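You operate a simulated robot arm through the tools that you are given. There is no shell and no other tool. Be economical: measure what you need, move in short steps, check, and stop when the job is done.

Carry out the task below with a simulated robot arm. There is one attempt and no reset: what you move stays moved.

Task
Put the blue cloth from the tall table top on the beige pale board there and the yellow cloth on the top of the steps. Put one of the rivets from the side bench top on the corner end of the side bench. Fetch the hammer from the table end of the side bench and set it on the corner end of the side bench. Take the jar labelled "pegs" from the stem end of the left wall bench and leave it on the fasten card. Take the stop peg on the left wall bench and put it away on the vise bench top. Push the right drawer of the chest bench shut. Take the model plank from the vise bench top and put it on the landing boards in the hull. Press the far stem button two times. Stack the can labelled "pine tar" from the left wall bench on top of the can labelled "boat varnish". Put the block labelled "72" from the left wall bench on the oil end of the bending bench and the block marked "75" on the back corner of the bending bench. Open the green drawer. Any order will do. Set down upright: jar.

It is judged by the outcome, as a careful person would: the job done as asked, and still so three seconds after it is handed in. It fails if anything else is knocked over, pushed out of place, dropped, spilled or broken. Flat cloth is picked up by pressing the open fingertips on it (5 to 10 N) and closing them slowly along it; thin cloth reads only 2 to 8 mm in the jaws.

Robot
A 6-joint arm with a four-finger gripper on a trunk, on a base that drives. Base frame: it is fixed to the floor where the robot stands at the start and does not move with it; the origin is under the middle of the robot, x ahead of it, y to its left, z up. Lengths are in m, angles in degrees, forces in N, time in s.
With the tool pointing down near the work surface it reaches from about 0.48 to 0.9 m from the robot's upright axis, wherever it stands. Its first joint turns from -166.0 to 166.0 degrees. Places, roughly: back corner of the bending bench (30x22 cm) [1.22, 5.56, 0.86]; block [3.5, 5.5, 1]; can [6, 5.5, 1]; cloth [0.75, -0.25, 1]; corner end of the side bench [-1.9, -0.7, 0.9]; far stem button [7.8, 5, 1]; fasten card [4.25, 5.5, 1]; green drawer [-3.4, 1.4, 0.9]; hammer (19x3x9 cm) [-0.3, -0.8, 0.9]; jar [4.25, 5.5, 1]; landing boards in the hull [8.8, 2.9, 0.8]; model plank (19x3x4 cm) [12, 4.9, 0.9]; oil end of the bending bench [-0.2, 5.3, 0.9]; pale board (20x13x2 cm) [0.6, -0.4, 0.9]; right drawer of the chest bench [5.2, 5.2, 0.7]; rivet (3x3x4 cm) [-0.5, -0.7, 0.9]; rivet (3x3x5 cm) [-0.1, -0.6, 0.9]; rivet (3x3x6 cm) [-0.4, -0.9, 0.9]; stop peg (3x3x6 cm) [4.6, 5.6, 0.9]; top of the steps [1.6, 1.7, 0.5]; vise bench top [11.7, 5.1, 0.9]. Payload 3.43 kg.
Tool frame: the origin (TCP) lies between the finger pads and is the grasp point; the fingertips stand 0.03 m ahead of it; z points along the fingers, y is the line along which they close. Largest opening 0.12 m; the body of the gripper starts 0.085 m behind the TCP.
Orientation is that of the tool frame in the base frame, as a unit quaternion [x, y, z, w]. With the fingers straight down and closing along the base's y, the tool's x points along the base's -x, its y along +y and its z along -z.

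Tools
- The arm moves only by the tool move_arm. Its argument "moves" is a list of rows, each a list of 7 numbers: the opening, from 0 (shut) to 1 (fully open), then the shift along the tool's x, y, z in units of 25 mm (1.0 is 25 mm), then the turn, a rotation vector about the tool's x, y, z in units of 5 degrees (1.0 is 5 degrees). In form: [[fingers, x, y, z, ax, ay, az], ...]. A call has 1 to 10 rows; each row shifts and turns the commanded pose from where the row before left it, along the tool's axes as they then stand. A call with a number of a shift or a turn outside -1 to 1 is refused whole. Each row takes 0.2 s and may step no farther than 0.05 m and 8.6 degrees from the row before; otherwise, or with a gripper value out of range, the whole call is refused. Where a pose cannot be reached the arm comes as near as it can. A force on the tool above 40 N (or 10 N above the force at the start of the call, whichever is more), or a blocked arm, ends the call early, and 0.2 s more pass. The fingers move at their own pace and stop on an object; they squeeze with about 44 N. The grip force told is the motor's: it shows also when the fingers shut on nothing. Time passes only in rows, and 0.2 s behind the last, so rows that do not move let the fingers close. The reply holds the time, the measured pose of the TCP, the force on the tool along the base axes, the opening and the grip force, in the units named above and with some noise, with the torque about the TCP (base axes, N m) and any sound that the robot's microphone picked up, and new pictures: "pictures" is both (left out), scene, wrist or none.
- Cameras (640 x 400 px; columns grow to the right, rows downward): "scene" is now at [-0.0008, 0.1171, 1.6226]; the picture's right is [-0.97, -0.23, 0.00], its down [-0.15, 0.64, -0.75] and it looks along [0.17, -0.73, -0.66] (base axes); focal length 256 px, centre (320, 200). "wrist" rides on the gripper at [0.071, -0.017, -0.121] in the tool frame; the picture's right is [0.23, 0.97, 0.00], its down [-0.81, 0.19, -0.55] and it looks along [-0.54, 0.13, 0.83] (tool axes); focal length 275 px, centre (320, 200). There is no depth. A picture from a camera that has moved, and an enlarged one, comes with that camera's place and axes in the base frame and with its lens.
- move_column(by): slides the trunk up (or, below 0, down) by that many m; the arm and the scene camera ride with it, the base frame stays. It gives what a move gives, with no picture.
- drive_base(legs): drives the robot by 1 to 6 legs, each [ahead, left, turn to the left] in m, m and degrees, along the robot's own axes; the way and the turn of a leg run together, so that a leg with both is an arc; at most 1.5 m and 180 degrees a leg. The arm and the cameras ride along, it lands a little off, and it stops where it bumps. It gives what a move gives, and a new picture of the scene camera.
- pan_tilt(pan, tilt): turns the head with the scene camera to pan (to the left, within 120 degrees either way) and tilt (down, from -29 to 69), counted from straight ahead of the robot. It gives what a move gives, and a new picture of the scene camera.
- zoom(camera, box): a new picture of the part [left, top, right, bottom] of that camera's present view, enlarged. The clock stands still meanwhile.
- job_done(): hands the job in; it is judged then, once.

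Work in short steps. Places have to be worked out from the pictures, the camera data and where the tool is seen: move nearer, look again, correct. Check each grasp and each placing, and mend what went wrong. You have 556 turns and 360 pictures in all, those below and enlarged ones among them. Open the gripper and draw the arm clear of the work before you hand the job in, unless the task says otherwise; then end with one line.

The tools are called after "Call:" as a command line: name --pt "numbers of a row" for each row, then --argument value for the rest, lists and objects as JSON in quotes. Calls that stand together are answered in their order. move_arm: Moves the arm, as the interface text tells. Its arguments: {"type":"object","properties":{"moves":{"type":"array","items":{"type":"array","items":{"type":"number"}}},"pictures":{"type":"string","enum":["both","scene","wrist","none"]}},"required":["moves"]} The other tools are called the same way: move_column (by) slides the trunk up or down; drive_base (legs) drives the base; pan_tilt (pan, tilt) turns the head that bears the scene camera; zoom (camera, box) takes an enlarged picture of a part of a camera's view; job_done () hands the job in.

At the start:

```text
time_s: 0.0
tcp_pos: [0.2606, -0.4283, 1.1899]
tool_rot: [0.0, 1.0, 0.0, 0.001]
contact_force: [0.6, 0.7, -0.2]
wrist_torque: [-0.01, -0.01, 0.02]
width: 0.1203
grip_force: 0.2
trunk travel left (down, up): [-0.2, 0.34]
robot x, y, heading: [-0.0026, -0.0024, 0.0]
head pan, tilt: [-76.7, 41.1]
```

scene: 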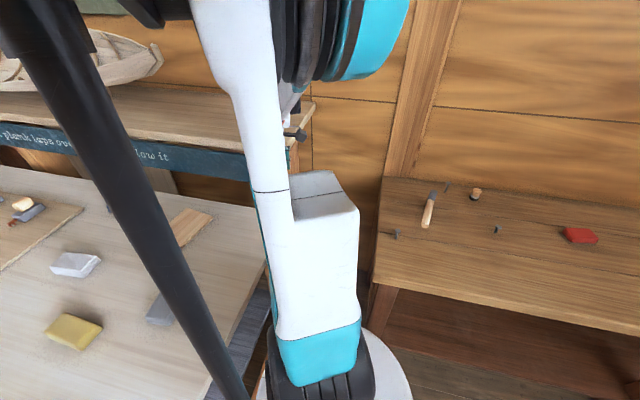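
wrist: 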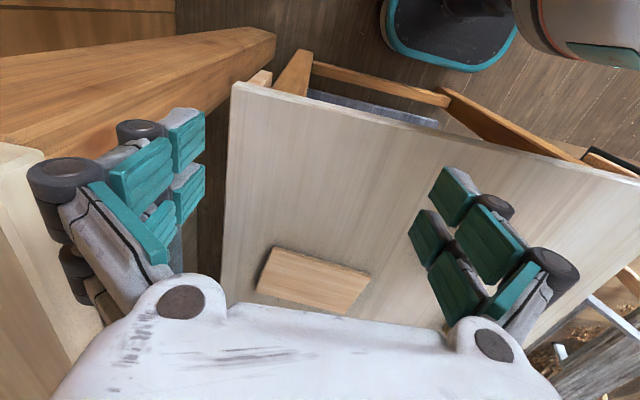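

I start by looking at the tall table with the cloths.

Call:
pan_tilt --pan -20 --tilt 40

Call:
pan_tilt --pan 50 --tilt 25

Call:
pan_tilt --pan 110 --tilt 20

```text
time_s: 1.3
tcp_pos: [0.2605, -0.4286, 1.1898]
tool_rot: [0.0, 1.0, 0.0, 0.001]
contact_force: [-0.2, 0.1, 0.2]
wrist_torque: [0.01, 0.03, 0.01]
width: 0.1202
grip_force: 0.0
trunk travel left (down, up): [-0.2, 0.34]
robot x, y, heading: [-0.0002, -0.0005, 0.3]
head pan, tilt: [-20.0, 40.0]
camera scene: at [0.0597, 0.17, 1.6242], right [-0.34, -0.94, 0.0], down [-0.6, 0.22, -0.77], along [0.72, -0.26, -0.64], focal length 256 px, centre (320, 200)
```

scene: 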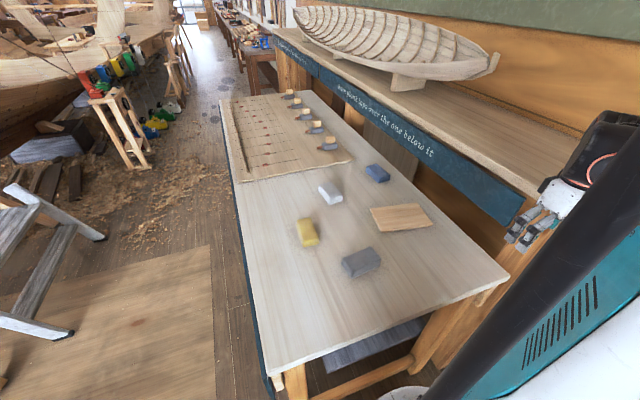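

```text
time_s: 2.7
tcp_pos: [0.2613, -0.4275, 1.1891]
tool_rot: [-0.001, 1.0, 0.001, 0.0]
contact_force: [1.1, 0.7, -0.1]
wrist_torque: [-0.04, 0.01, 0.0]
width: 0.1202
grip_force: 0.0
trunk travel left (down, up): [-0.2, 0.34]
robot x, y, heading: [-0.0014, -0.0028, 0.1]
head pan, tilt: [50.0, 25.0]
camera scene: at [0.0391, 0.2696, 1.6476], right [0.77, -0.64, 0.0], down [-0.27, -0.32, -0.91], along [0.58, 0.69, -0.42], focal length 256 px, centre (320, 200)
```

scene: 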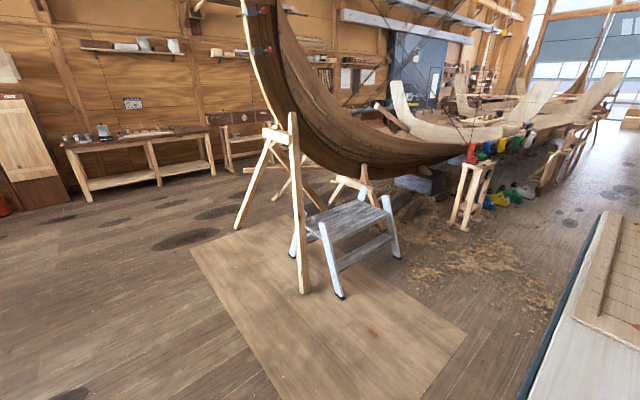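

```text
time_s: 4.0
tcp_pos: [0.2605, -0.4287, 1.1883]
tool_rot: [0.0, 1.0, -0.001, 0.001]
contact_force: [0.7, 0.1, -0.9]
wrist_torque: [-0.03, 0.0, 0.01]
width: 0.1199
grip_force: 0.1
trunk travel left (down, up): [-0.2, 0.34]
robot x, y, heading: [-0.002, 0.0025, -0.1]
head pan, tilt: [110.0, 20.0]
camera scene: at [-0.052, 0.2866, 1.6557], right [0.94, 0.34, 0.0], down [0.12, -0.32, -0.94], along [-0.32, 0.88, -0.34], focal length 256 px, centre (320, 200)
```

scene: 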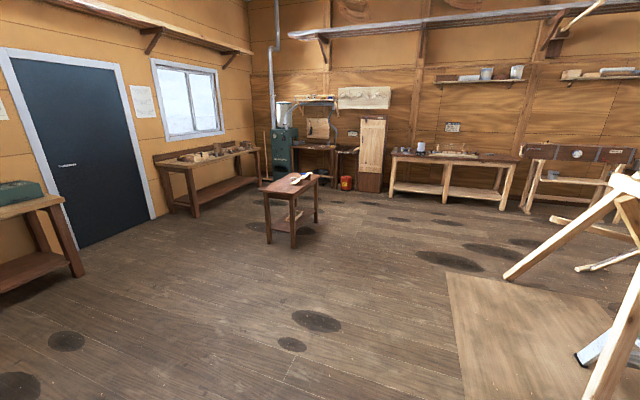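

The table top seems to lie near z=0.935 from comparing both cameras. I look closer at the cloths.

Call:
pan_tilt --pan -20 --tilt 40

Call:
zoom --camera "scene" --box '[270, 140, 450, 290]'

```text
time_s: 6.1
tcp_pos: [0.2604, -0.4294, 1.1884]
tool_rot: [0.0, 1.0, 0.001, 0.0]
contact_force: [0.0, -0.1, 0.4]
wrist_torque: [-0.01, -0.01, 0.01]
width: 0.1201
grip_force: 0.1
trunk travel left (down, up): [-0.2, 0.34]
robot x, y, heading: [-0.0024, 0.0006, 0.1]
head pan, tilt: [-20.0, 40.0]
camera scene: at [0.0597, 0.1701, 1.6242], right [-0.34, -0.94, 0.0], down [-0.6, 0.22, -0.77], along [0.72, -0.26, -0.64], focal length 256 px, centre (320, 200)
```

scene: 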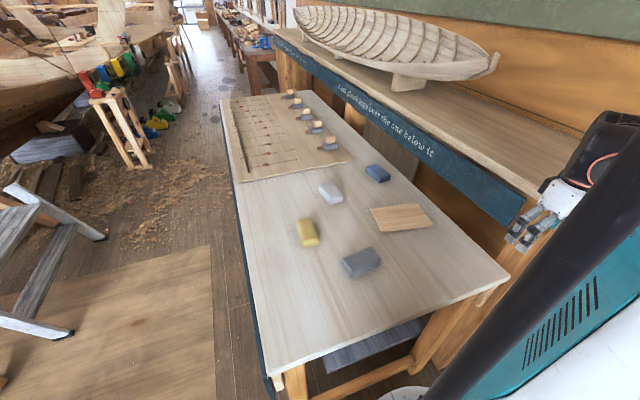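

```text
2.67 times, centred on (360, 215) of scene
camera zoom: at [0.0597, 0.1701, 1.6242], right [-0.34, -0.94, 0.0], down [-0.6, 0.22, -0.77], along [0.72, -0.26, -0.64], focal length 682 px, centre (213, 160)
```

zoom: 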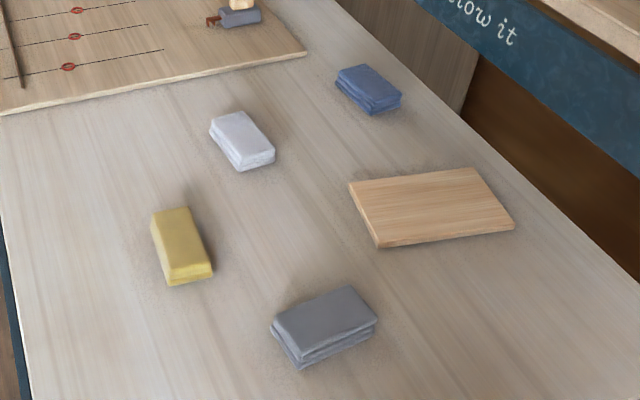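

The cloths are folded pads about 11x5.5 cm; yellow is centred about (0.666,-0.002), its long side along x. I move the open gripper above it.

Call:
move_arm --pt "1 -1 0 0 0 0 0" --pt "1 -1 0.2 0 0 0 0" --pt "1 -1 0.4 0 0 0 0" --pt "1 -1 0.6 0 0 0 0" --pt "1 -1 1 0 0 0 0" --pt "1 -1 1 0 0 0 0" --pt "1 -1 1 0 0 0 0" --pt "1 -1 1 0 0 0 0" --pt "1 -1 1 0 0 0 0" --pt "1 -1 1 0 0 0 0" --pictures "none"

Call:
move_arm --pt "1 -1 1 0 0 0 0" --pt "1 -1 1 0 0 0 0" --pt "1 -1 1 0 0 0 0" --pt "1 -1 1 0 0 0 0" --pt "1 -1 1 0 0 0 0" --pt "1 -1 1 0 0 0 0" --pt "1 -0.25 1 1 0 0 0" --pt "1 0 1 1 0 0 0" --pt "1 0 1 1 0 0 0" --pt "1 0 0.9 1 0 0 0"

```text
time_s: 8.3
tcp_pos: [0.5115, -0.2499, 1.188]
tool_rot: [0.0, 1.0, 0.0, -0.001]
contact_force: [0.3, 0.4, 0.6]
wrist_torque: [0.01, 0.0, 0.0]
width: 0.1201
grip_force: 0.0
trunk travel left (down, up): [-0.2, 0.34]
robot x, y, heading: [-0.0005, 0.0037, -0.1]
head pan, tilt: [-20.0, 40.0]
```

```text
time_s: 10.5
tcp_pos: [0.667, -0.0009, 1.0899]
tool_rot: [0.001, 1.0, 0.001, 0.0]
contact_force: [0.8, 0.3, -0.3]
wrist_torque: [0.02, -0.01, 0.0]
width: 0.1196
grip_force: 0.0
trunk travel left (down, up): [-0.2, 0.34]
robot x, y, heading: [-0.0015, -0.0003, -0.1]
head pan, tilt: [-20.0, 40.0]
camera scene: at [0.0603, 0.1704, 1.6242], right [-0.34, -0.94, 0.0], down [-0.6, 0.22, -0.77], along [0.72, -0.26, -0.64], focal length 256 px, centre (320, 200)
camera wrist: at [0.5961, -0.0185, 1.2098], right [-0.23, 0.97, 0.0], down [0.81, 0.19, 0.55], along [0.54, 0.13, -0.83], focal length 275 px, centre (320, 200)
```

scene: 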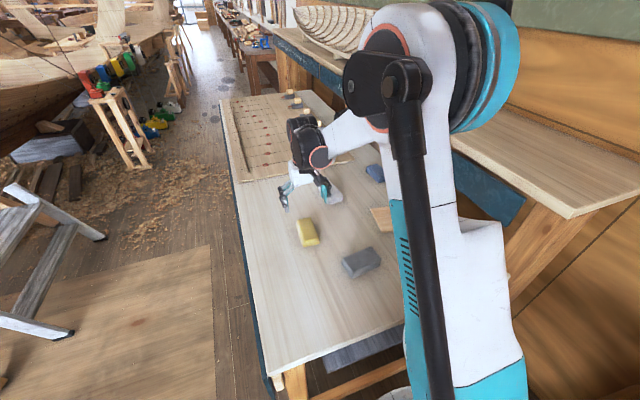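
wrist: 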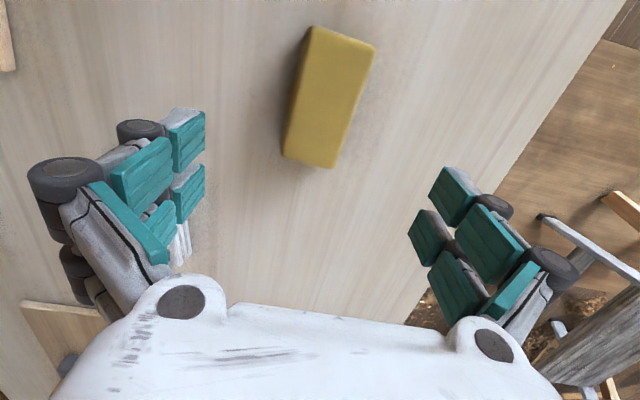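

The wrist view puts the yellow pad at (0.661,0.000); the gripper straddles it well. Descend and grip.

Call:
move_arm --pt "0.8 0.25 0 1 0 0 0" --pt "0.8 0 0 1 0 0 0" --pt "0.8 0 0 1 0 0 0" --pt "0.8 0 0 1 0 0 0" --pt "0.8 0 0 0.8 0 0 0" --pt "0.8 0 0 0 0 0 0"

```text
time_s: 11.9
tcp_pos: [0.6616, -0.0003, 0.9693]
tool_rot: [-0.001, 1.0, 0.0, 0.0]
contact_force: [-0.8, -0.2, 0.5]
wrist_torque: [-0.01, 0.01, -0.04]
width: 0.0957
grip_force: 0.1
trunk travel left (down, up): [-0.2, 0.34]
robot x, y, heading: [0.0038, 0.0028, 0.1]
head pan, tilt: [-20.0, 40.0]
camera scene: at [0.0601, 0.1702, 1.6242], right [-0.34, -0.94, 0.0], down [-0.6, 0.22, -0.77], along [0.72, -0.26, -0.64], focal length 256 px, centre (320, 200)
camera wrist: at [0.5899, -0.0184, 1.0893], right [-0.23, 0.97, 0.0], down [0.81, 0.19, 0.55], along [0.54, 0.13, -0.83], focal length 275 px, centre (320, 200)
```

scene: 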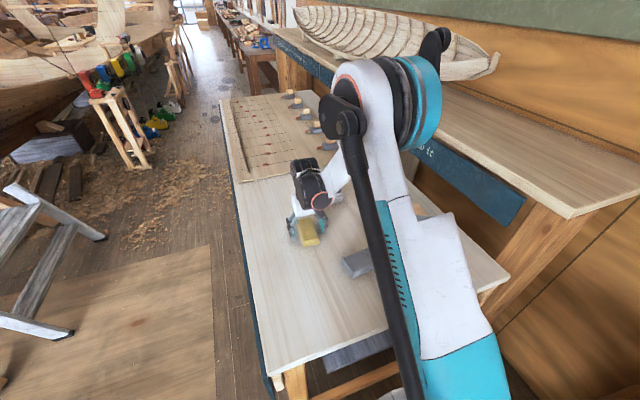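
wrist: 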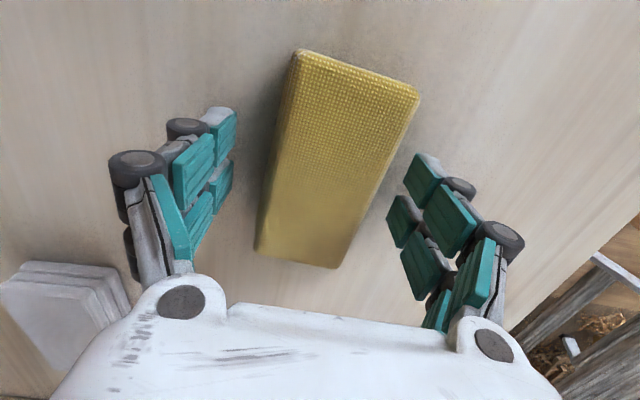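

Pad lies between the fingers. Close.

Call:
move_arm --pt "0.6 0 0 0.15 0 0 0" --pt "0.4 0 0 0 0 0 0" --pt "0.2 0 0 0 0 0 0" --pt "0.0 0 0 0 0 0 0" --pt "0 0 0 0 0 0 0" --pt "0 0 0 -0.5 0 0 0" --pt "0 0 0 -0.5 0 0 0" --pt "0 0 0 -1 0 0 0" --pt "0 0 0 -1 0 0 0"

```text
time_s: 12.4
tcp_pos: [0.6599, -0.0006, 0.9681]
tool_rot: [0.0, 1.0, 0.0, 0.001]
contact_force: [-2.4, -1.7, 26.0]
wrist_torque: [0.17, 0.24, 0.21]
width: 0.0594
grip_force: 45.5
trunk travel left (down, up): [-0.2, 0.34]
robot x, y, heading: [-0.0028, 0.0001, 0.1]
head pan, tilt: [-20.0, 40.0]
stopped in row 2: the force on the tool passed its limit at 50 N (the readings are from after the stop); the commanded pose is now the measured one
camera scene: at [0.0573, 0.17, 1.6246], right [-0.34, -0.94, 0.0], down [-0.6, 0.22, -0.77], along [0.72, -0.26, -0.64], focal length 256 px, centre (320, 200)
camera wrist: at [0.5883, -0.0192, 1.0887], right [-0.23, 0.97, 0.0], down [0.81, 0.19, 0.55], along [0.54, 0.13, -0.83], focal length 275 px, centre (320, 200)
```

scene: 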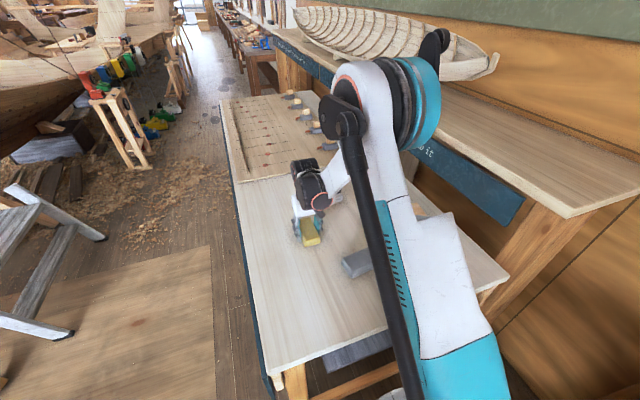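
wrist: 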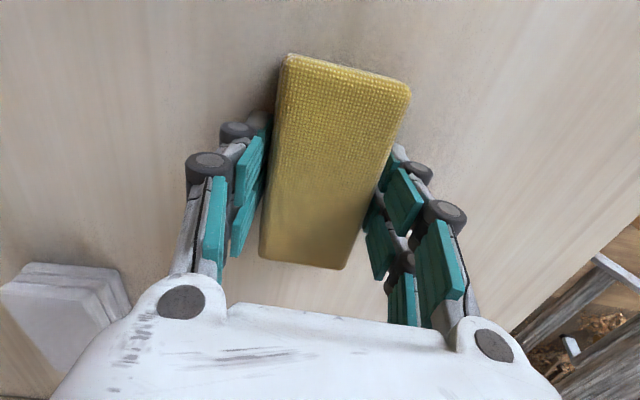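

The tips touched the table (top ≈0.937); the pad is gripped at 59 mm. Lift.

Call:
move_arm --pt "0 0 0 -0.3 0 0 0" --pt "0 0 0 -0.5 0 0 0" --pt "0 0 0 -1 0 0 0" --pt "0 0 0 -1 0 0 0" --pt "0 0 0 -1 0 0 0" --pt "0 0 0 -1 0 0 0" --pt "0 0 0 -1 0 0 0" --pictures "wrist"

Call:
pan_tilt --pan 45 --tilt 45

```text
time_s: 14.0
tcp_pos: [0.6606, -0.0014, 1.1115]
tool_rot: [-0.001, 1.0, -0.001, 0.0]
contact_force: [-0.2, -0.1, -0.9]
wrist_torque: [-0.02, 0.03, -0.03]
width: 0.059
grip_force: 44.1
trunk travel left (down, up): [-0.2, 0.34]
robot x, y, heading: [0.001, -0.0025, -0.0]
head pan, tilt: [-20.0, 40.0]
camera wrist: at [0.5901, -0.019, 1.2324], right [-0.23, 0.97, 0.0], down [0.81, 0.19, 0.55], along [0.54, 0.13, -0.83], focal length 275 px, centre (320, 200)
```

wrist: 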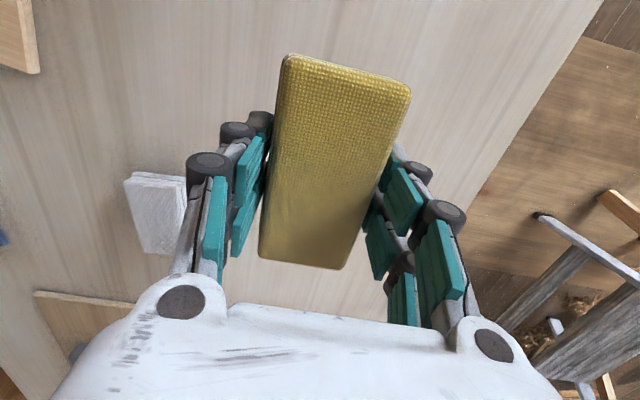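

```text
time_s: 15.4
tcp_pos: [0.6622, -0.0018, 1.1121]
tool_rot: [0.0, 1.0, -0.001, 0.0]
contact_force: [-0.5, -0.4, 0.1]
wrist_torque: [0.01, 0.0, 0.0]
width: 0.0592
grip_force: 44.1
trunk travel left (down, up): [-0.2, 0.34]
robot x, y, heading: [0.0013, -0.0017, 0.2]
head pan, tilt: [45.0, 45.0]
camera scene: at [0.0377, 0.2567, 1.617], right [0.71, -0.71, 0.0], down [-0.5, -0.5, -0.71], along [0.5, 0.5, -0.71], focal length 256 px, centre (320, 200)
```

scene: 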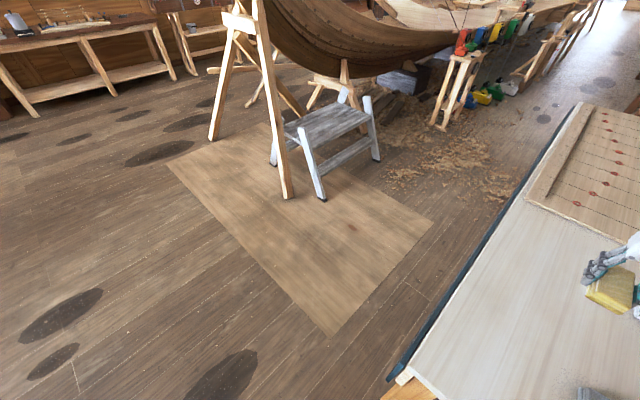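

Pad held. The step-stool's top is near (1.6,1.75,0.47), approached from -y side. Retract the arm a bit, then turn left and drive around.

Call:
move_arm --pt "0 1 0 0 0 0 0" --pt "0 1 0 0 0 0 0" --pt "0 1 0 0 0 0 0" --pt "0 1 0 0 0 0 0" --pictures "none"

Call:
drive_base --legs '[[0, 0, 90], [0.75, 0, 0], [0, -1.0, 0]]'

```text
time_s: 16.4
tcp_pos: [0.5615, -0.0015, 1.1113]
tool_rot: [0.0, 1.0, 0.0, 0.0]
contact_force: [-0.1, -0.2, -1.2]
wrist_torque: [-0.03, -0.01, -0.01]
width: 0.0589
grip_force: 43.7
trunk travel left (down, up): [-0.2, 0.34]
robot x, y, heading: [-0.0015, 0.001, 0.0]
head pan, tilt: [45.0, 45.0]
```

```text
time_s: 29.0
tcp_pos: [1.0129, 1.2964, 1.1109]
tool_rot: [-0.705, 0.709, 0.0, 0.0]
contact_force: [-0.1, 0.1, -0.2]
wrist_torque: [-0.02, 0.01, 0.03]
width: 0.059
grip_force: 44.5
trunk travel left (down, up): [-0.2, 0.34]
robot x, y, heading: [1.0099, 0.7369, 89.7]
head pan, tilt: [45.0, 45.0]
camera scene: at [0.7512, 0.7732, 1.617], right [0.71, 0.7, 0.0], down [0.5, -0.5, -0.71], along [-0.5, 0.5, -0.71], focal length 256 px, centre (320, 200)
```

scene: 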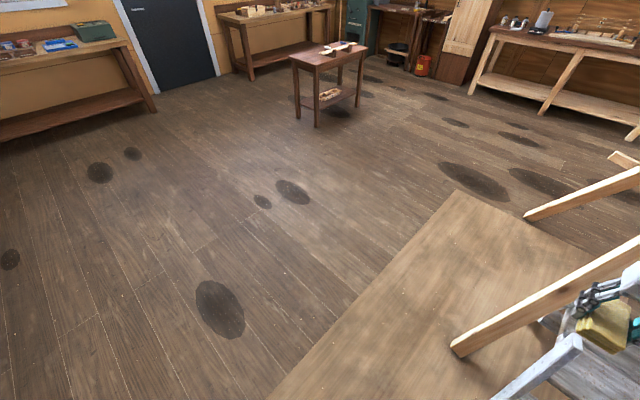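

The trestle post is near; look ahead before moving on.

Call:
pan_tilt --pan -20 --tilt 30

```text
time_s: 30.4
tcp_pos: [1.0133, 1.2962, 1.1107]
tool_rot: [-0.704, 0.71, 0.0, 0.0]
contact_force: [0.2, 0.0, 0.4]
wrist_torque: [-0.03, -0.01, 0.03]
width: 0.0593
grip_force: 43.9
trunk travel left (down, up): [-0.2, 0.34]
robot x, y, heading: [1.0091, 0.7373, 89.6]
head pan, tilt: [-20.0, 30.0]
camera scene: at [0.8396, 0.8002, 1.6396], right [0.94, -0.35, 0.0], down [-0.17, -0.47, -0.87], along [0.3, 0.81, -0.5], focal length 256 px, centre (320, 200)
```

scene: 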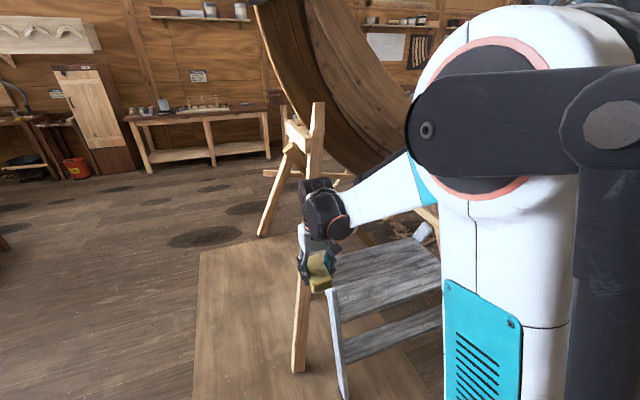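

The post is behind the gripper; the way right is clear. Drive right 0.58 m.

Call:
drive_base --legs '[[0, -0.58, 0.3]]'

Call:
move_arm --pt "0 -1 0 0 0 0 0" --pictures "wrist"

```text
time_s: 33.7
tcp_pos: [1.5922, 1.2958, 1.1111]
tool_rot: [0.708, -0.707, 0.001, 0.0]
contact_force: [0.1, -0.7, -1.5]
wrist_torque: [-0.03, 0.0, 0.0]
width: 0.0589
grip_force: 44.3
trunk travel left (down, up): [-0.2, 0.34]
robot x, y, heading: [1.5926, 0.7336, 90.1]
head pan, tilt: [-20.0, 30.0]
camera scene: at [1.4232, 0.798, 1.6396], right [0.94, -0.34, 0.0], down [-0.17, -0.47, -0.87], along [0.29, 0.81, -0.5], focal length 256 px, centre (320, 200)
```

scene: 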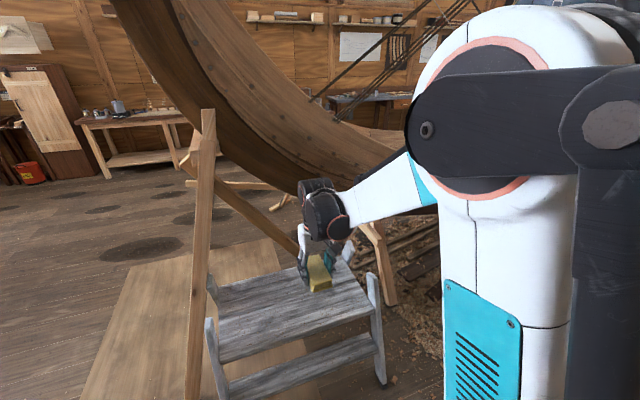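

```text
time_s: 34.1
tcp_pos: [1.5919, 1.3217, 1.1106]
tool_rot: [0.707, -0.707, 0.0, 0.0]
contact_force: [-0.3, 0.6, -0.2]
wrist_torque: [-0.02, 0.01, 0.03]
width: 0.0589
grip_force: 44.2
trunk travel left (down, up): [-0.2, 0.34]
robot x, y, heading: [1.5957, 0.7334, 90.4]
head pan, tilt: [-20.0, 30.0]
camera wrist: at [1.6094, 1.2492, 1.2313], right [-0.97, -0.23, 0.0], down [-0.19, 0.81, 0.55], along [-0.13, 0.54, -0.83], focal length 275 px, centre (320, 200)
```

wrist: 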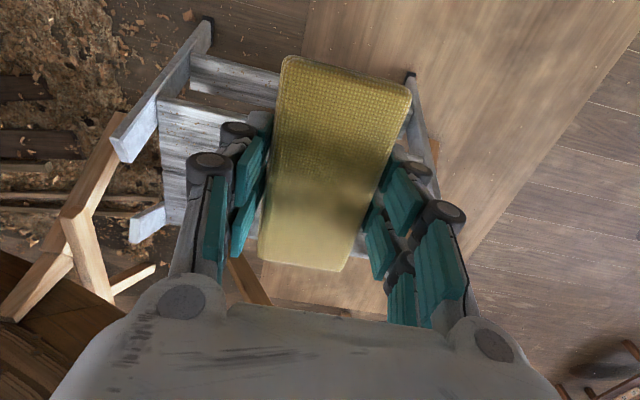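

Call:
zoom --camera "scene" --box '[180, 220, 420, 400]'

```text
2.22 times, centred on (300, 310) of scene
camera zoom: at [1.4228, 0.7985, 1.6395], right [0.94, -0.34, 0.0], down [-0.17, -0.47, -0.87], along [0.29, 0.81, -0.5], focal length 569 px, centre (364, -44)
```

zoom: 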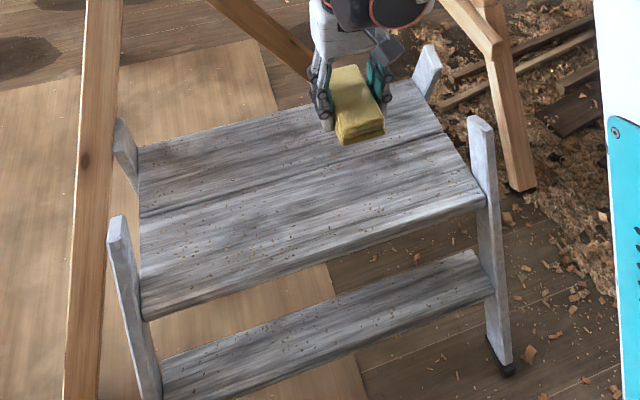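

Stool top: x 1.22–1.97, y 1.50–1.92, z≈0.5. Drive 0.2 closer, lower the column.

Call:
drive_base --legs '[[0.2, 0, 0]]'

Call:
move_column --by -0.2

Call:
move_arm --pt "0 -1 0 1 0 0 0" --pt "0 -1 0 1 0 0 0" --pt "0 -1 0 1 0 0 0" --pt "0 -1 0 1 0 0 0" --pt "0 -1 0 1 0 0 0" --pt "0 -1 0 1 0 0 0" --pt "0 0 0 1 0 0 0" --pt "0 0 0 1 0 0 0" --pt "0 0 0 1 0 0 0"

```text
time_s: 35.7
tcp_pos: [1.5901, 1.5241, 1.1107]
tool_rot: [0.709, -0.705, 0.0, -0.001]
contact_force: [-0.4, 0.7, -1.2]
wrist_torque: [-0.01, -0.03, 0.01]
width: 0.0588
grip_force: 44.4
trunk travel left (down, up): [-0.2, 0.34]
robot x, y, heading: [1.5958, 0.9388, 90.2]
head pan, tilt: [-20.0, 30.0]
camera scene: at [1.422, 1.0013, 1.6395], right [0.94, -0.34, 0.0], down [-0.17, -0.47, -0.87], along [0.29, 0.81, -0.5], focal length 256 px, centre (320, 200)
```

scene: 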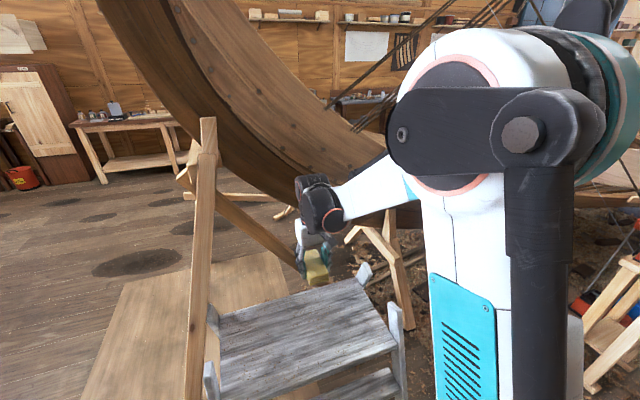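

```text
time_s: 37.9
tcp_pos: [1.5895, 1.523, 0.9116]
tool_rot: [0.709, -0.705, -0.001, 0.0]
contact_force: [0.2, 0.3, -0.9]
wrist_torque: [0.0, 0.0, -0.02]
width: 0.0589
grip_force: 44.3
trunk travel left (down, up): [0.0, 0.54]
robot x, y, heading: [1.5947, 0.9375, 90.3]
head pan, tilt: [-20.0, 30.0]
```

```text
time_s: 39.9
tcp_pos: [1.5897, 1.6739, 0.6857]
tool_rot: [0.709, -0.705, 0.0, 0.0]
contact_force: [0.9, -0.5, -0.8]
wrist_torque: [0.02, 0.01, 0.0]
width: 0.0588
grip_force: 43.9
trunk travel left (down, up): [0.0, 0.54]
robot x, y, heading: [1.5925, 0.9345, 90.4]
head pan, tilt: [-20.0, 30.0]
camera scene: at [1.422, 1.0003, 1.4396], right [0.94, -0.34, 0.0], down [-0.17, -0.47, -0.87], along [0.29, 0.82, -0.5], focal length 256 px, centre (320, 200)
camera wrist: at [1.6066, 1.6019, 0.8062], right [-0.97, -0.23, 0.0], down [-0.2, 0.81, 0.55], along [-0.13, 0.54, -0.83], focal length 275 px, centre (320, 200)
```

scene: 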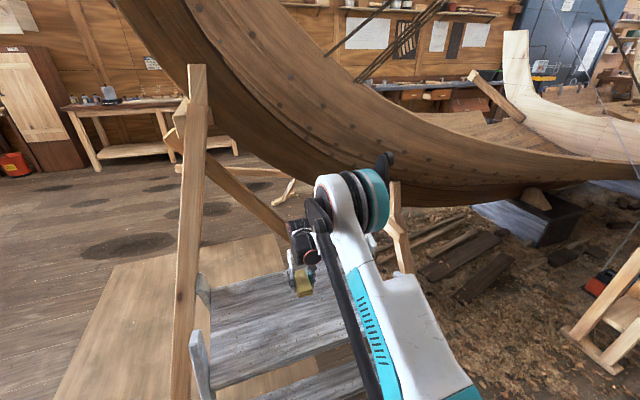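
wrist: 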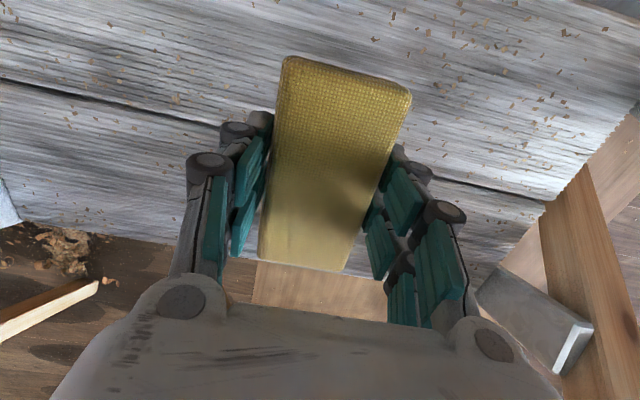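

Height consistent with z≈0.50. Descend to near contact.

Call:
move_arm --pt "0 0 0 1 0 0 0" --pt "0 0 0 1 0 0 0" --pt "0 0 0 1 0 0 0" --pt "0 0 0 1 0 0 0" --pt "0 0 0 1 0 0 0" --pt "0 0 0 0.4 0 0 0" --pt "0 0 0 0.4 0 0 0" --pt "0 0 0 0.2 0 0 0" --pictures "wrist"

```text
time_s: 41.7
tcp_pos: [1.5897, 1.6747, 0.5364]
tool_rot: [0.709, -0.705, 0.0, 0.0]
contact_force: [0.5, -0.5, 0.1]
wrist_torque: [-0.01, -0.02, -0.01]
width: 0.0591
grip_force: 43.9
trunk travel left (down, up): [0.0, 0.54]
robot x, y, heading: [1.5968, 0.9399, 90.3]
head pan, tilt: [-20.0, 30.0]
camera wrist: at [1.6071, 1.6018, 0.6561], right [-0.97, -0.23, 0.0], down [-0.2, 0.81, 0.55], along [-0.13, 0.54, -0.83], focal length 275 px, centre (320, 200)
```

wrist: 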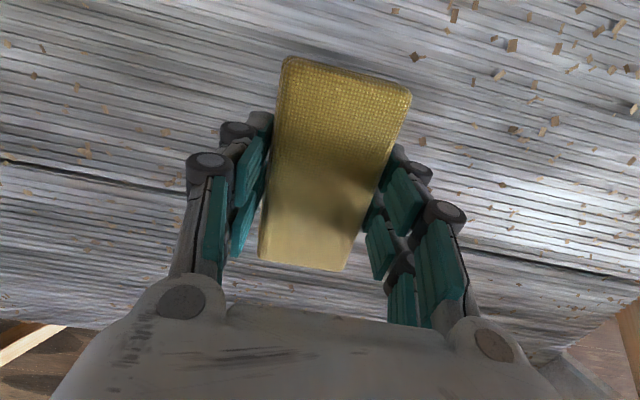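

Not yet touching; lower gently until a force shows.

Call:
move_arm --pt "0 0 0 0.15 0 0 0" --pt "0 0 0 0.15 0 0 0" --pictures "none"

Call:
move_arm --pt "0 0 0 0.1 0 0 0" --pt "0 0 0 0.1 0 0 0" --pictures "none"

```text
time_s: 42.3
tcp_pos: [1.5895, 1.6749, 0.5284]
tool_rot: [0.709, -0.705, 0.0, 0.0]
contact_force: [0.6, 0.0, -0.4]
wrist_torque: [0.03, 0.01, -0.01]
width: 0.0591
grip_force: 43.3
trunk travel left (down, up): [0.0, 0.54]
robot x, y, heading: [1.5887, 0.9382, 90.3]
head pan, tilt: [-20.0, 30.0]
```

```text
time_s: 42.9
tcp_pos: [1.5898, 1.6733, 0.5233]
tool_rot: [0.709, -0.705, 0.0, 0.001]
contact_force: [0.4, 0.6, -0.4]
wrist_torque: [-0.01, 0.0, 0.0]
width: 0.0587
grip_force: 43.9
trunk travel left (down, up): [0.0, 0.54]
robot x, y, heading: [1.5927, 0.9366, 90.2]
head pan, tilt: [-20.0, 30.0]
```

Call:
move_arm --pt "0 0 0 0.1 0 0 0" --pt "0 0 0 0.1 0 0 0" --pt "0 0 0 0.1 0 0 0" --pictures "none"

Call:
move_arm --pt "0 0 0 0.1 0 0 0" --pt "0 0 0 0.1 0 0 0" --pictures "wrist"

```text
time_s: 43.7
tcp_pos: [1.5903, 1.6748, 0.5156]
tool_rot: [0.709, -0.705, 0.0, 0.0]
contact_force: [-0.4, -0.1, 0.2]
wrist_torque: [-0.02, -0.01, 0.01]
width: 0.0592
grip_force: 43.8
trunk travel left (down, up): [0.0, 0.54]
robot x, y, heading: [1.5902, 0.9358, 90.1]
head pan, tilt: [-20.0, 30.0]
```

```text
time_s: 44.3
tcp_pos: [1.5898, 1.6729, 0.5103]
tool_rot: [0.709, -0.705, 0.0, 0.0]
contact_force: [0.2, 0.4, -1.5]
wrist_torque: [-0.01, 0.01, 0.01]
width: 0.0593
grip_force: 43.5
trunk travel left (down, up): [0.0, 0.54]
robot x, y, heading: [1.5911, 0.9349, 90.2]
head pan, tilt: [-20.0, 30.0]
camera wrist: at [1.6069, 1.602, 0.6315], right [-0.97, -0.23, 0.0], down [-0.2, 0.81, 0.55], along [-0.13, 0.54, -0.83], focal length 275 px, centre (320, 200)
```

wrist: 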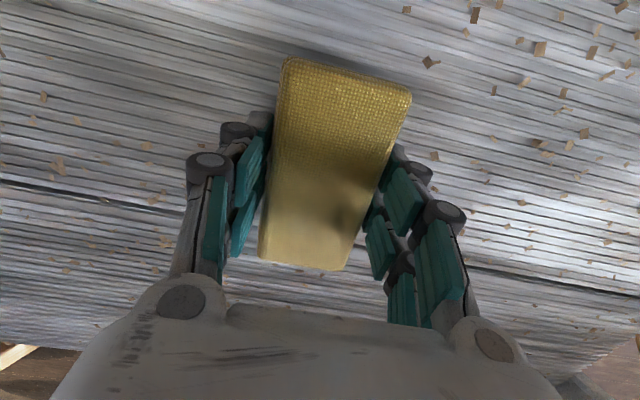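

Call:
move_arm --pt "0 0 0 0.12 0 0 0" --pt "0 0 0 0.12 0 0 0" --pt "0 0 0 0.12 0 0 0" --pictures "none"

Call:
move_arm --pt "0 0 0 0.1 0 0 0" --pt "0 0 0 0.1 0 0 0" --pictures "none"

```text
time_s: 45.1
tcp_pos: [1.5889, 1.6746, 0.5014]
tool_rot: [0.709, -0.705, 0.001, 0.0]
contact_force: [0.2, 0.1, -0.3]
wrist_torque: [-0.03, 0.01, 0.04]
width: 0.059
grip_force: 44.4
trunk travel left (down, up): [0.0, 0.54]
robot x, y, heading: [1.5916, 0.9378, 90.4]
head pan, tilt: [-20.0, 30.0]
```

```text
time_s: 45.7
tcp_pos: [1.5899, 1.6738, 0.4993]
tool_rot: [0.709, -0.705, -0.001, -0.001]
contact_force: [-0.2, 3.6, 15.4]
wrist_torque: [-0.06, 0.1, -0.01]
width: 0.0591
grip_force: 43.8
trunk travel left (down, up): [0.0, 0.54]
robot x, y, heading: [1.5941, 0.9347, 90.2]
head pan, tilt: [-20.0, 30.0]
```

Contact (15 N). Release and rise.

Call:
move_arm --pt "0.0 0 0 -0.06 0 0 0" --pt "0.65 0 0 0 0 0 0" --pt "0.75 0 0 0 0 0 0" --pt "0.75 0 0 -1 0 0 0" --pt "0.75 0 0 -1 0 0 0" --pt "0.75 0 0 -1 0 0 0" --pt "0.75 0 0 -1 0 0 0" --pt "0.75 0 0 -1 0 0 0" --pt "0.75 0 0 -1 0 0 0" --pictures "wrist"

```text
time_s: 47.7
tcp_pos: [1.5887, 1.6733, 0.6496]
tool_rot: [0.709, -0.705, 0.0, 0.0]
contact_force: [0.7, 0.5, -0.2]
wrist_torque: [0.0, -0.01, -0.04]
width: 0.0903
grip_force: 0.1
trunk travel left (down, up): [0.0, 0.54]
robot x, y, heading: [1.5932, 0.9382, 90.6]
head pan, tilt: [-20.0, 30.0]
camera wrist: at [1.6071, 1.6018, 0.7695], right [-0.97, -0.23, 0.0], down [-0.2, 0.81, 0.55], along [-0.13, 0.54, -0.83], focal length 275 px, centre (320, 200)
```

wrist: 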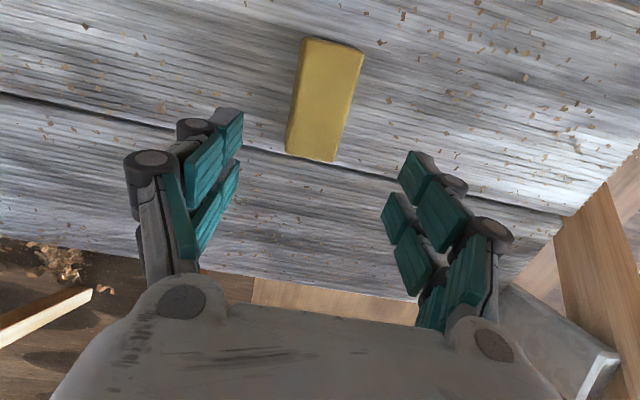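

Yellow is on the steps. Raise and retract, then go to the table's left side (facing +x) to reach the blue cloth.

Call:
move_column --by 0.2

Call:
move_arm --pt "0.75 0 0 -1 0 0 0" --pt "0.75 0 0 -1 0 0 0" --pt "0.75 0.5 0 -1 0 0 0" --pt "0.75 0.5 0 -1 0 0 0" --pt "0.75 0.5 0 -1 0 0 0" --pt "0.75 1 0 -1 0 0 0" --pt "0.75 1 0 -1 0 0 0" --pt "0.75 1 0 -1 0 0 0" --pt "0.75 1 0 -1 0 0 0" --pt "0.75 1 0 -1 0 0 0" --pictures "none"

Call:
pan_tilt --pan -60 --tilt 40

Call:
drive_base --legs '[[-0.2, 0, 0], [0, 0, -90], [-0.75, 0, 0]]'

```text
time_s: 49.9
tcp_pos: [1.5897, 1.6741, 0.8493]
tool_rot: [0.709, -0.705, 0.001, 0.0]
contact_force: [0.3, 0.6, -0.3]
wrist_torque: [0.0, -0.03, -0.01]
width: 0.0902
grip_force: 0.0
trunk travel left (down, up): [-0.2, 0.34]
robot x, y, heading: [1.5911, 0.9349, 90.1]
head pan, tilt: [-20.0, 30.0]
```

```text
time_s: 52.1
tcp_pos: [1.5912, 1.5096, 1.0995]
tool_rot: [0.709, -0.705, 0.0, -0.001]
contact_force: [0.2, 0.3, 0.7]
wrist_torque: [0.03, 0.03, -0.02]
width: 0.0899
grip_force: 0.2
trunk travel left (down, up): [-0.2, 0.34]
robot x, y, heading: [1.5942, 0.9385, 90.4]
head pan, tilt: [-20.0, 30.0]
```

```text
time_s: 53.1
tcp_pos: [1.5902, 1.5118, 1.0985]
tool_rot: [0.709, -0.706, 0.0, 0.0]
contact_force: [-0.3, -0.2, -0.2]
wrist_torque: [0.01, 0.01, 0.0]
width: 0.0901
grip_force: 0.1
trunk travel left (down, up): [-0.2, 0.34]
robot x, y, heading: [1.592, 0.9398, 90.3]
head pan, tilt: [-60.0, 40.0]
camera scene: at [1.4649, 0.9582, 1.6242], right [0.51, -0.86, 0.0], down [-0.55, -0.32, -0.77], along [0.66, 0.39, -0.64], focal length 256 px, centre (320, 200)
```

scene: 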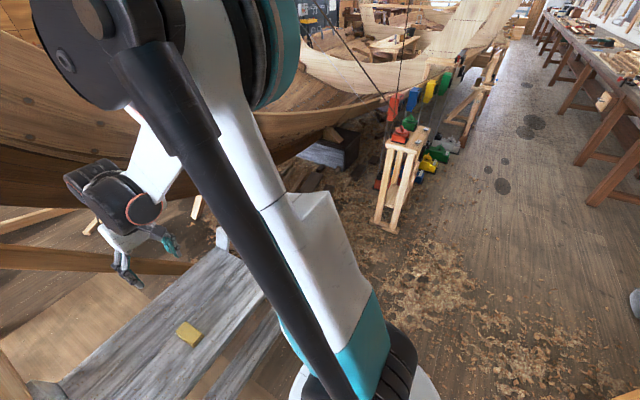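

```text
time_s: 62.2
tcp_pos: [1.417, 0.7297, 1.099]
tool_rot: [-0.013, 1.0, 0.0, 0.0]
contact_force: [-0.1, 0.1, 0.3]
wrist_torque: [-0.02, -0.03, 0.01]
width: 0.09
grip_force: 0.0
trunk travel left (down, up): [-0.2, 0.34]
robot x, y, heading: [0.8442, 0.7169, 1.2]
head pan, tilt: [-60.0, 40.0]
camera scene: at [0.8618, 0.8435, 1.6242], right [-0.85, -0.52, 0.0], down [-0.33, 0.55, -0.77], along [0.4, -0.65, -0.64], focal length 256 px, centre (320, 200)
```

scene: 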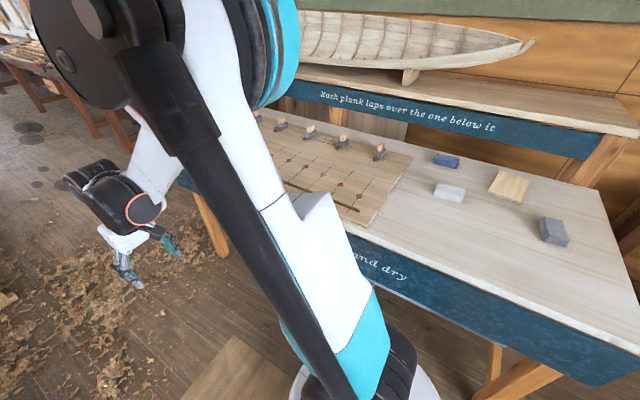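

Swing the arm around to point at -y (over the table), keeping the tool's orientation.

Call:
move_arm --pt "0.75 0.25 -1 0 0 0 0" --pt "0.75 0.25 -1 0 0 0 0" --pt "0.75 0.25 -1 0 0 0 0" --pt "0.75 0.25 -1 0 0 0 0" --pt "0.75 0.3 -1 0 0 0 0" --pt "0.75 0.3 -1 0 0 0 0" --pt "0.75 0.3 -1 0 0 0 0" --pt "0.75 0.4 -1 0 0 0 0" --pt "0.75 0.5 -1 0 0 0 0" --pt "0.75 0.5 -1 0 0 0 0" --pictures "none"

Call:
move_arm --pt "0.75 0.6 -1 0 0 0 0" --pt "0.75 0.6 -1 0 0 0 0" --pt "0.75 0.7 -1 0 0 0 0" --pt "0.75 0.7 -1 0 0 0 0" --pt "0.75 0.8 -1 0 0 0 0" --pt "0.75 0.8 -1 0 0 0 0" --pt "0.75 0.9 -1 0 0 0 0" --pt "0.75 1 -1 0 0 0 0" --pt "0.75 1 -1 0 0 0 0" --pt "0.75 1 -1 0 0 0 0" --pictures "none"

Call:
move_arm --pt "0.75 1 -0.8 0 0 0 0" --pt "0.75 1 -0.8 0 0 0 0" --pt "0.75 1 -0.8 0 0 0 0" --pt "0.75 1 -0.5 0 0 0 0" --pt "0.75 1 -0.5 0 0 0 0" --pt "0.75 1 0 0 0 0 0" --pt "0.75 1 0 0 0 0 0" --pictures "none"

Call:
drive_base --legs '[[0, 0, -1.2], [0, -0.24, 0]]'

```text
time_s: 64.4
tcp_pos: [1.3416, 0.4772, 1.0987]
tool_rot: [-0.013, 1.0, -0.001, 0.0]
contact_force: [-0.9, -0.2, -0.2]
wrist_torque: [0.01, -0.04, 0.02]
width: 0.0901
grip_force: 0.1
trunk travel left (down, up): [-0.2, 0.34]
robot x, y, heading: [0.8415, 0.7164, 1.3]
head pan, tilt: [-60.0, 40.0]
```

```text
time_s: 66.6
tcp_pos: [1.1436, 0.2222, 1.0986]
tool_rot: [-0.013, 1.0, -0.001, 0.0]
contact_force: [-1.4, -0.4, -0.1]
wrist_torque: [-0.02, 0.0, -0.04]
width: 0.0901
grip_force: 0.2
trunk travel left (down, up): [-0.2, 0.34]
robot x, y, heading: [0.8415, 0.7147, 1.1]
head pan, tilt: [-60.0, 40.0]
```

```text
time_s: 68.2
tcp_pos: [0.9699, 0.133, 1.0988]
tool_rot: [-0.012, 1.0, 0.001, -0.001]
contact_force: [0.1, -0.3, 0.2]
wrist_torque: [0.0, 0.0, -0.01]
width: 0.0899
grip_force: 0.0
trunk travel left (down, up): [-0.2, 0.34]
robot x, y, heading: [0.8423, 0.7156, 1.4]
head pan, tilt: [-60.0, 40.0]
```

```text
time_s: 70.3
tcp_pos: [0.9602, -0.106, 1.0984]
tool_rot: [-0.004, 1.0, 0.0, 0.0]
contact_force: [-1.0, -0.3, -1.0]
wrist_torque: [0.01, 0.01, -0.02]
width: 0.0901
grip_force: 0.2
trunk travel left (down, up): [-0.2, 0.34]
robot x, y, heading: [0.8482, 0.4765, 0.3]
head pan, tilt: [-60.0, 40.0]
camera scene: at [0.8652, 0.6049, 1.6243], right [-0.86, -0.5, 0.0], down [-0.32, 0.56, -0.77], along [0.39, -0.66, -0.64], focal length 256 px, centre (320, 200)
```

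scene: 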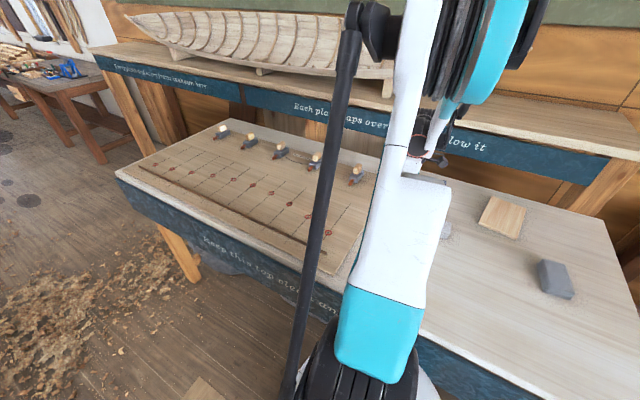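

Move toward the blue cloth at this height and look with the wrist camera.

Call:
move_arm --pt "0.75 0.2 -1 0 0 0 0" --pt "0.75 0.2 -1 0 0 0 0" --pt "0.75 0.2 -1 0 0 0 0" --pt "0.75 0.2 -1 0 0 0 0" --pt "0.75 0.2 -1 0 0 0 -1" --pt "0.75 0.2 -1 0 0 0 -0.8" --pt "0.75 0.2 -1 0 0 0 0" --pictures "both"

```text
time_s: 71.9
tcp_pos: [0.9327, -0.2824, 1.0974]
tool_rot: [-0.081, 0.997, 0.001, 0.0]
contact_force: [-0.9, 0.1, -0.4]
wrist_torque: [0.03, 0.01, 0.04]
width: 0.09
grip_force: 0.0
trunk travel left (down, up): [-0.2, 0.34]
robot x, y, heading: [0.8428, 0.4783, 0.0]
head pan, tilt: [-60.0, 40.0]
camera scene: at [0.8652, 0.605, 1.6243], right [-0.86, -0.5, 0.0], down [-0.32, 0.56, -0.77], along [0.39, -0.66, -0.64], focal length 256 px, centre (320, 200)
camera wrist: at [0.8645, -0.3116, 1.2184], right [-0.38, 0.92, 0.0], down [0.77, 0.32, 0.55], along [0.51, 0.21, -0.83], focal length 275 px, centre (320, 200)
```

scene: 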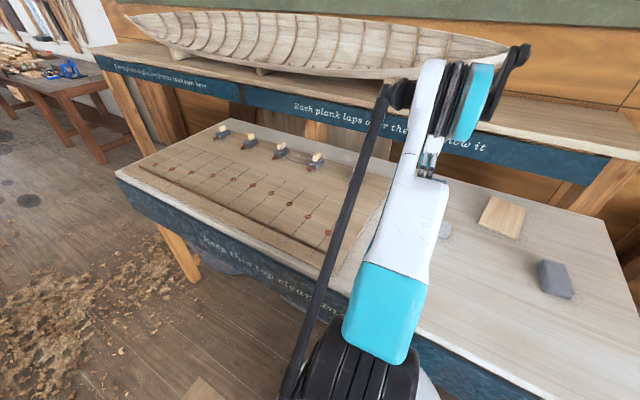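
wrist: 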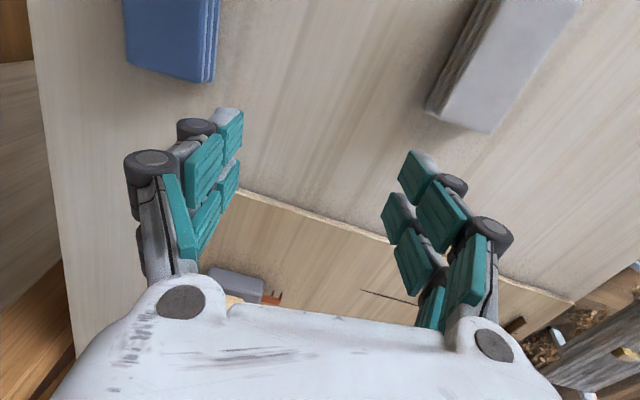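

Blue pad centre ≈(0.897,-0.427), tilted ~5°. Creep the base 3 cm nearer, and centre above it.

Call:
drive_base --legs '[[0, -0.03, 0]]'

Call:
move_arm --pt "0.75 0 0 0 0 0 0.8" --pt "0.75 0.4 -1 0 0 0 0" --pt "0.75 0.4 -1 0 0 0 0" --pt "0.75 0.4 -1 0 0 0 0" --pt "0.75 0.4 -1 0 0 0 0" --pt "0.75 0.24 -0.5 0 0 0 0" --pictures "wrist"

```text
time_s: 72.7
tcp_pos: [0.9337, -0.3135, 1.0977]
tool_rot: [-0.081, 0.997, 0.0, 0.0]
contact_force: [0.3, -0.2, 0.9]
wrist_torque: [0.0, -0.02, 0.01]
width: 0.0899
grip_force: 0.0
trunk travel left (down, up): [-0.2, 0.34]
robot x, y, heading: [0.8451, 0.4532, 0.2]
head pan, tilt: [-60.0, 40.0]
camera scene: at [0.8653, 0.5744, 1.6243], right [-0.86, -0.5, 0.0], down [-0.32, 0.56, -0.77], along [0.39, -0.66, -0.64], focal length 256 px, centre (320, 200)
```

scene: 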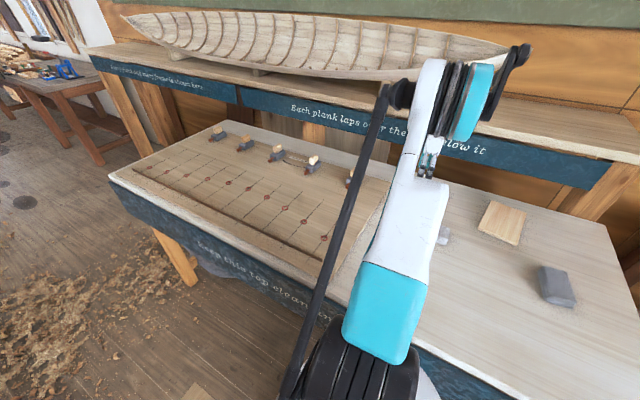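

```text
time_s: 74.1
tcp_pos: [0.8968, -0.4288, 1.0981]
tool_rot: [-0.046, 0.999, 0.0, 0.0]
contact_force: [-0.1, -0.2, -0.3]
wrist_torque: [-0.02, 0.0, 0.04]
width: 0.0898
grip_force: 0.0
trunk travel left (down, up): [-0.2, 0.34]
robot x, y, heading: [0.8427, 0.4502, 0.3]
head pan, tilt: [-60.0, 40.0]
camera wrist: at [0.8268, -0.4533, 1.219], right [-0.32, 0.95, 0.0], down [0.79, 0.27, 0.55], along [0.52, 0.18, -0.83], focal length 275 px, centre (320, 200)
```

wrist: 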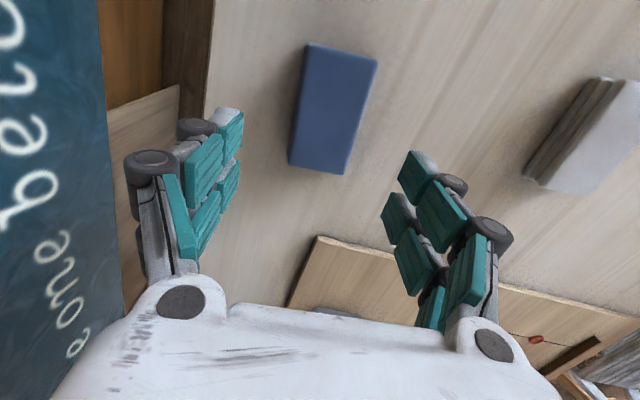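

Blue centre is (0.8975,-0.42), tilt 7.7°. Correct and descend.

Call:
move_arm --pt "0.75 0 0.33 0 0 0 -0.5" --pt "0.75 0 0 1 0 0 0" --pt "0.75 0 0 1 0 0 0" --pt "0.75 0 0 1 0 0 0" --pt "0.75 0 0 1 0 0 0" --pt "0.75 0 0 0.8 0 0 0" --pt "0.75 0 0 0.28 0 0 0" --pictures "wrist"

```text
time_s: 75.7
tcp_pos: [0.8958, -0.4208, 0.9712]
tool_rot: [-0.068, 0.998, 0.0, 0.0]
contact_force: [0.1, 0.2, 0.7]
wrist_torque: [-0.02, 0.0, 0.01]
width: 0.0898
grip_force: 0.0
trunk travel left (down, up): [-0.2, 0.34]
robot x, y, heading: [0.8432, 0.4507, 0.4]
head pan, tilt: [-60.0, 40.0]
camera wrist: at [0.8277, -0.4482, 1.0913], right [-0.36, 0.93, 0.0], down [0.78, 0.3, 0.55], along [0.52, 0.2, -0.83], focal length 275 px, centre (320, 200)
```

wrist: 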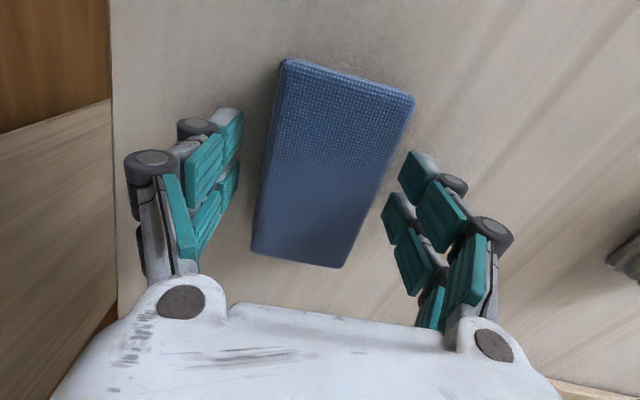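

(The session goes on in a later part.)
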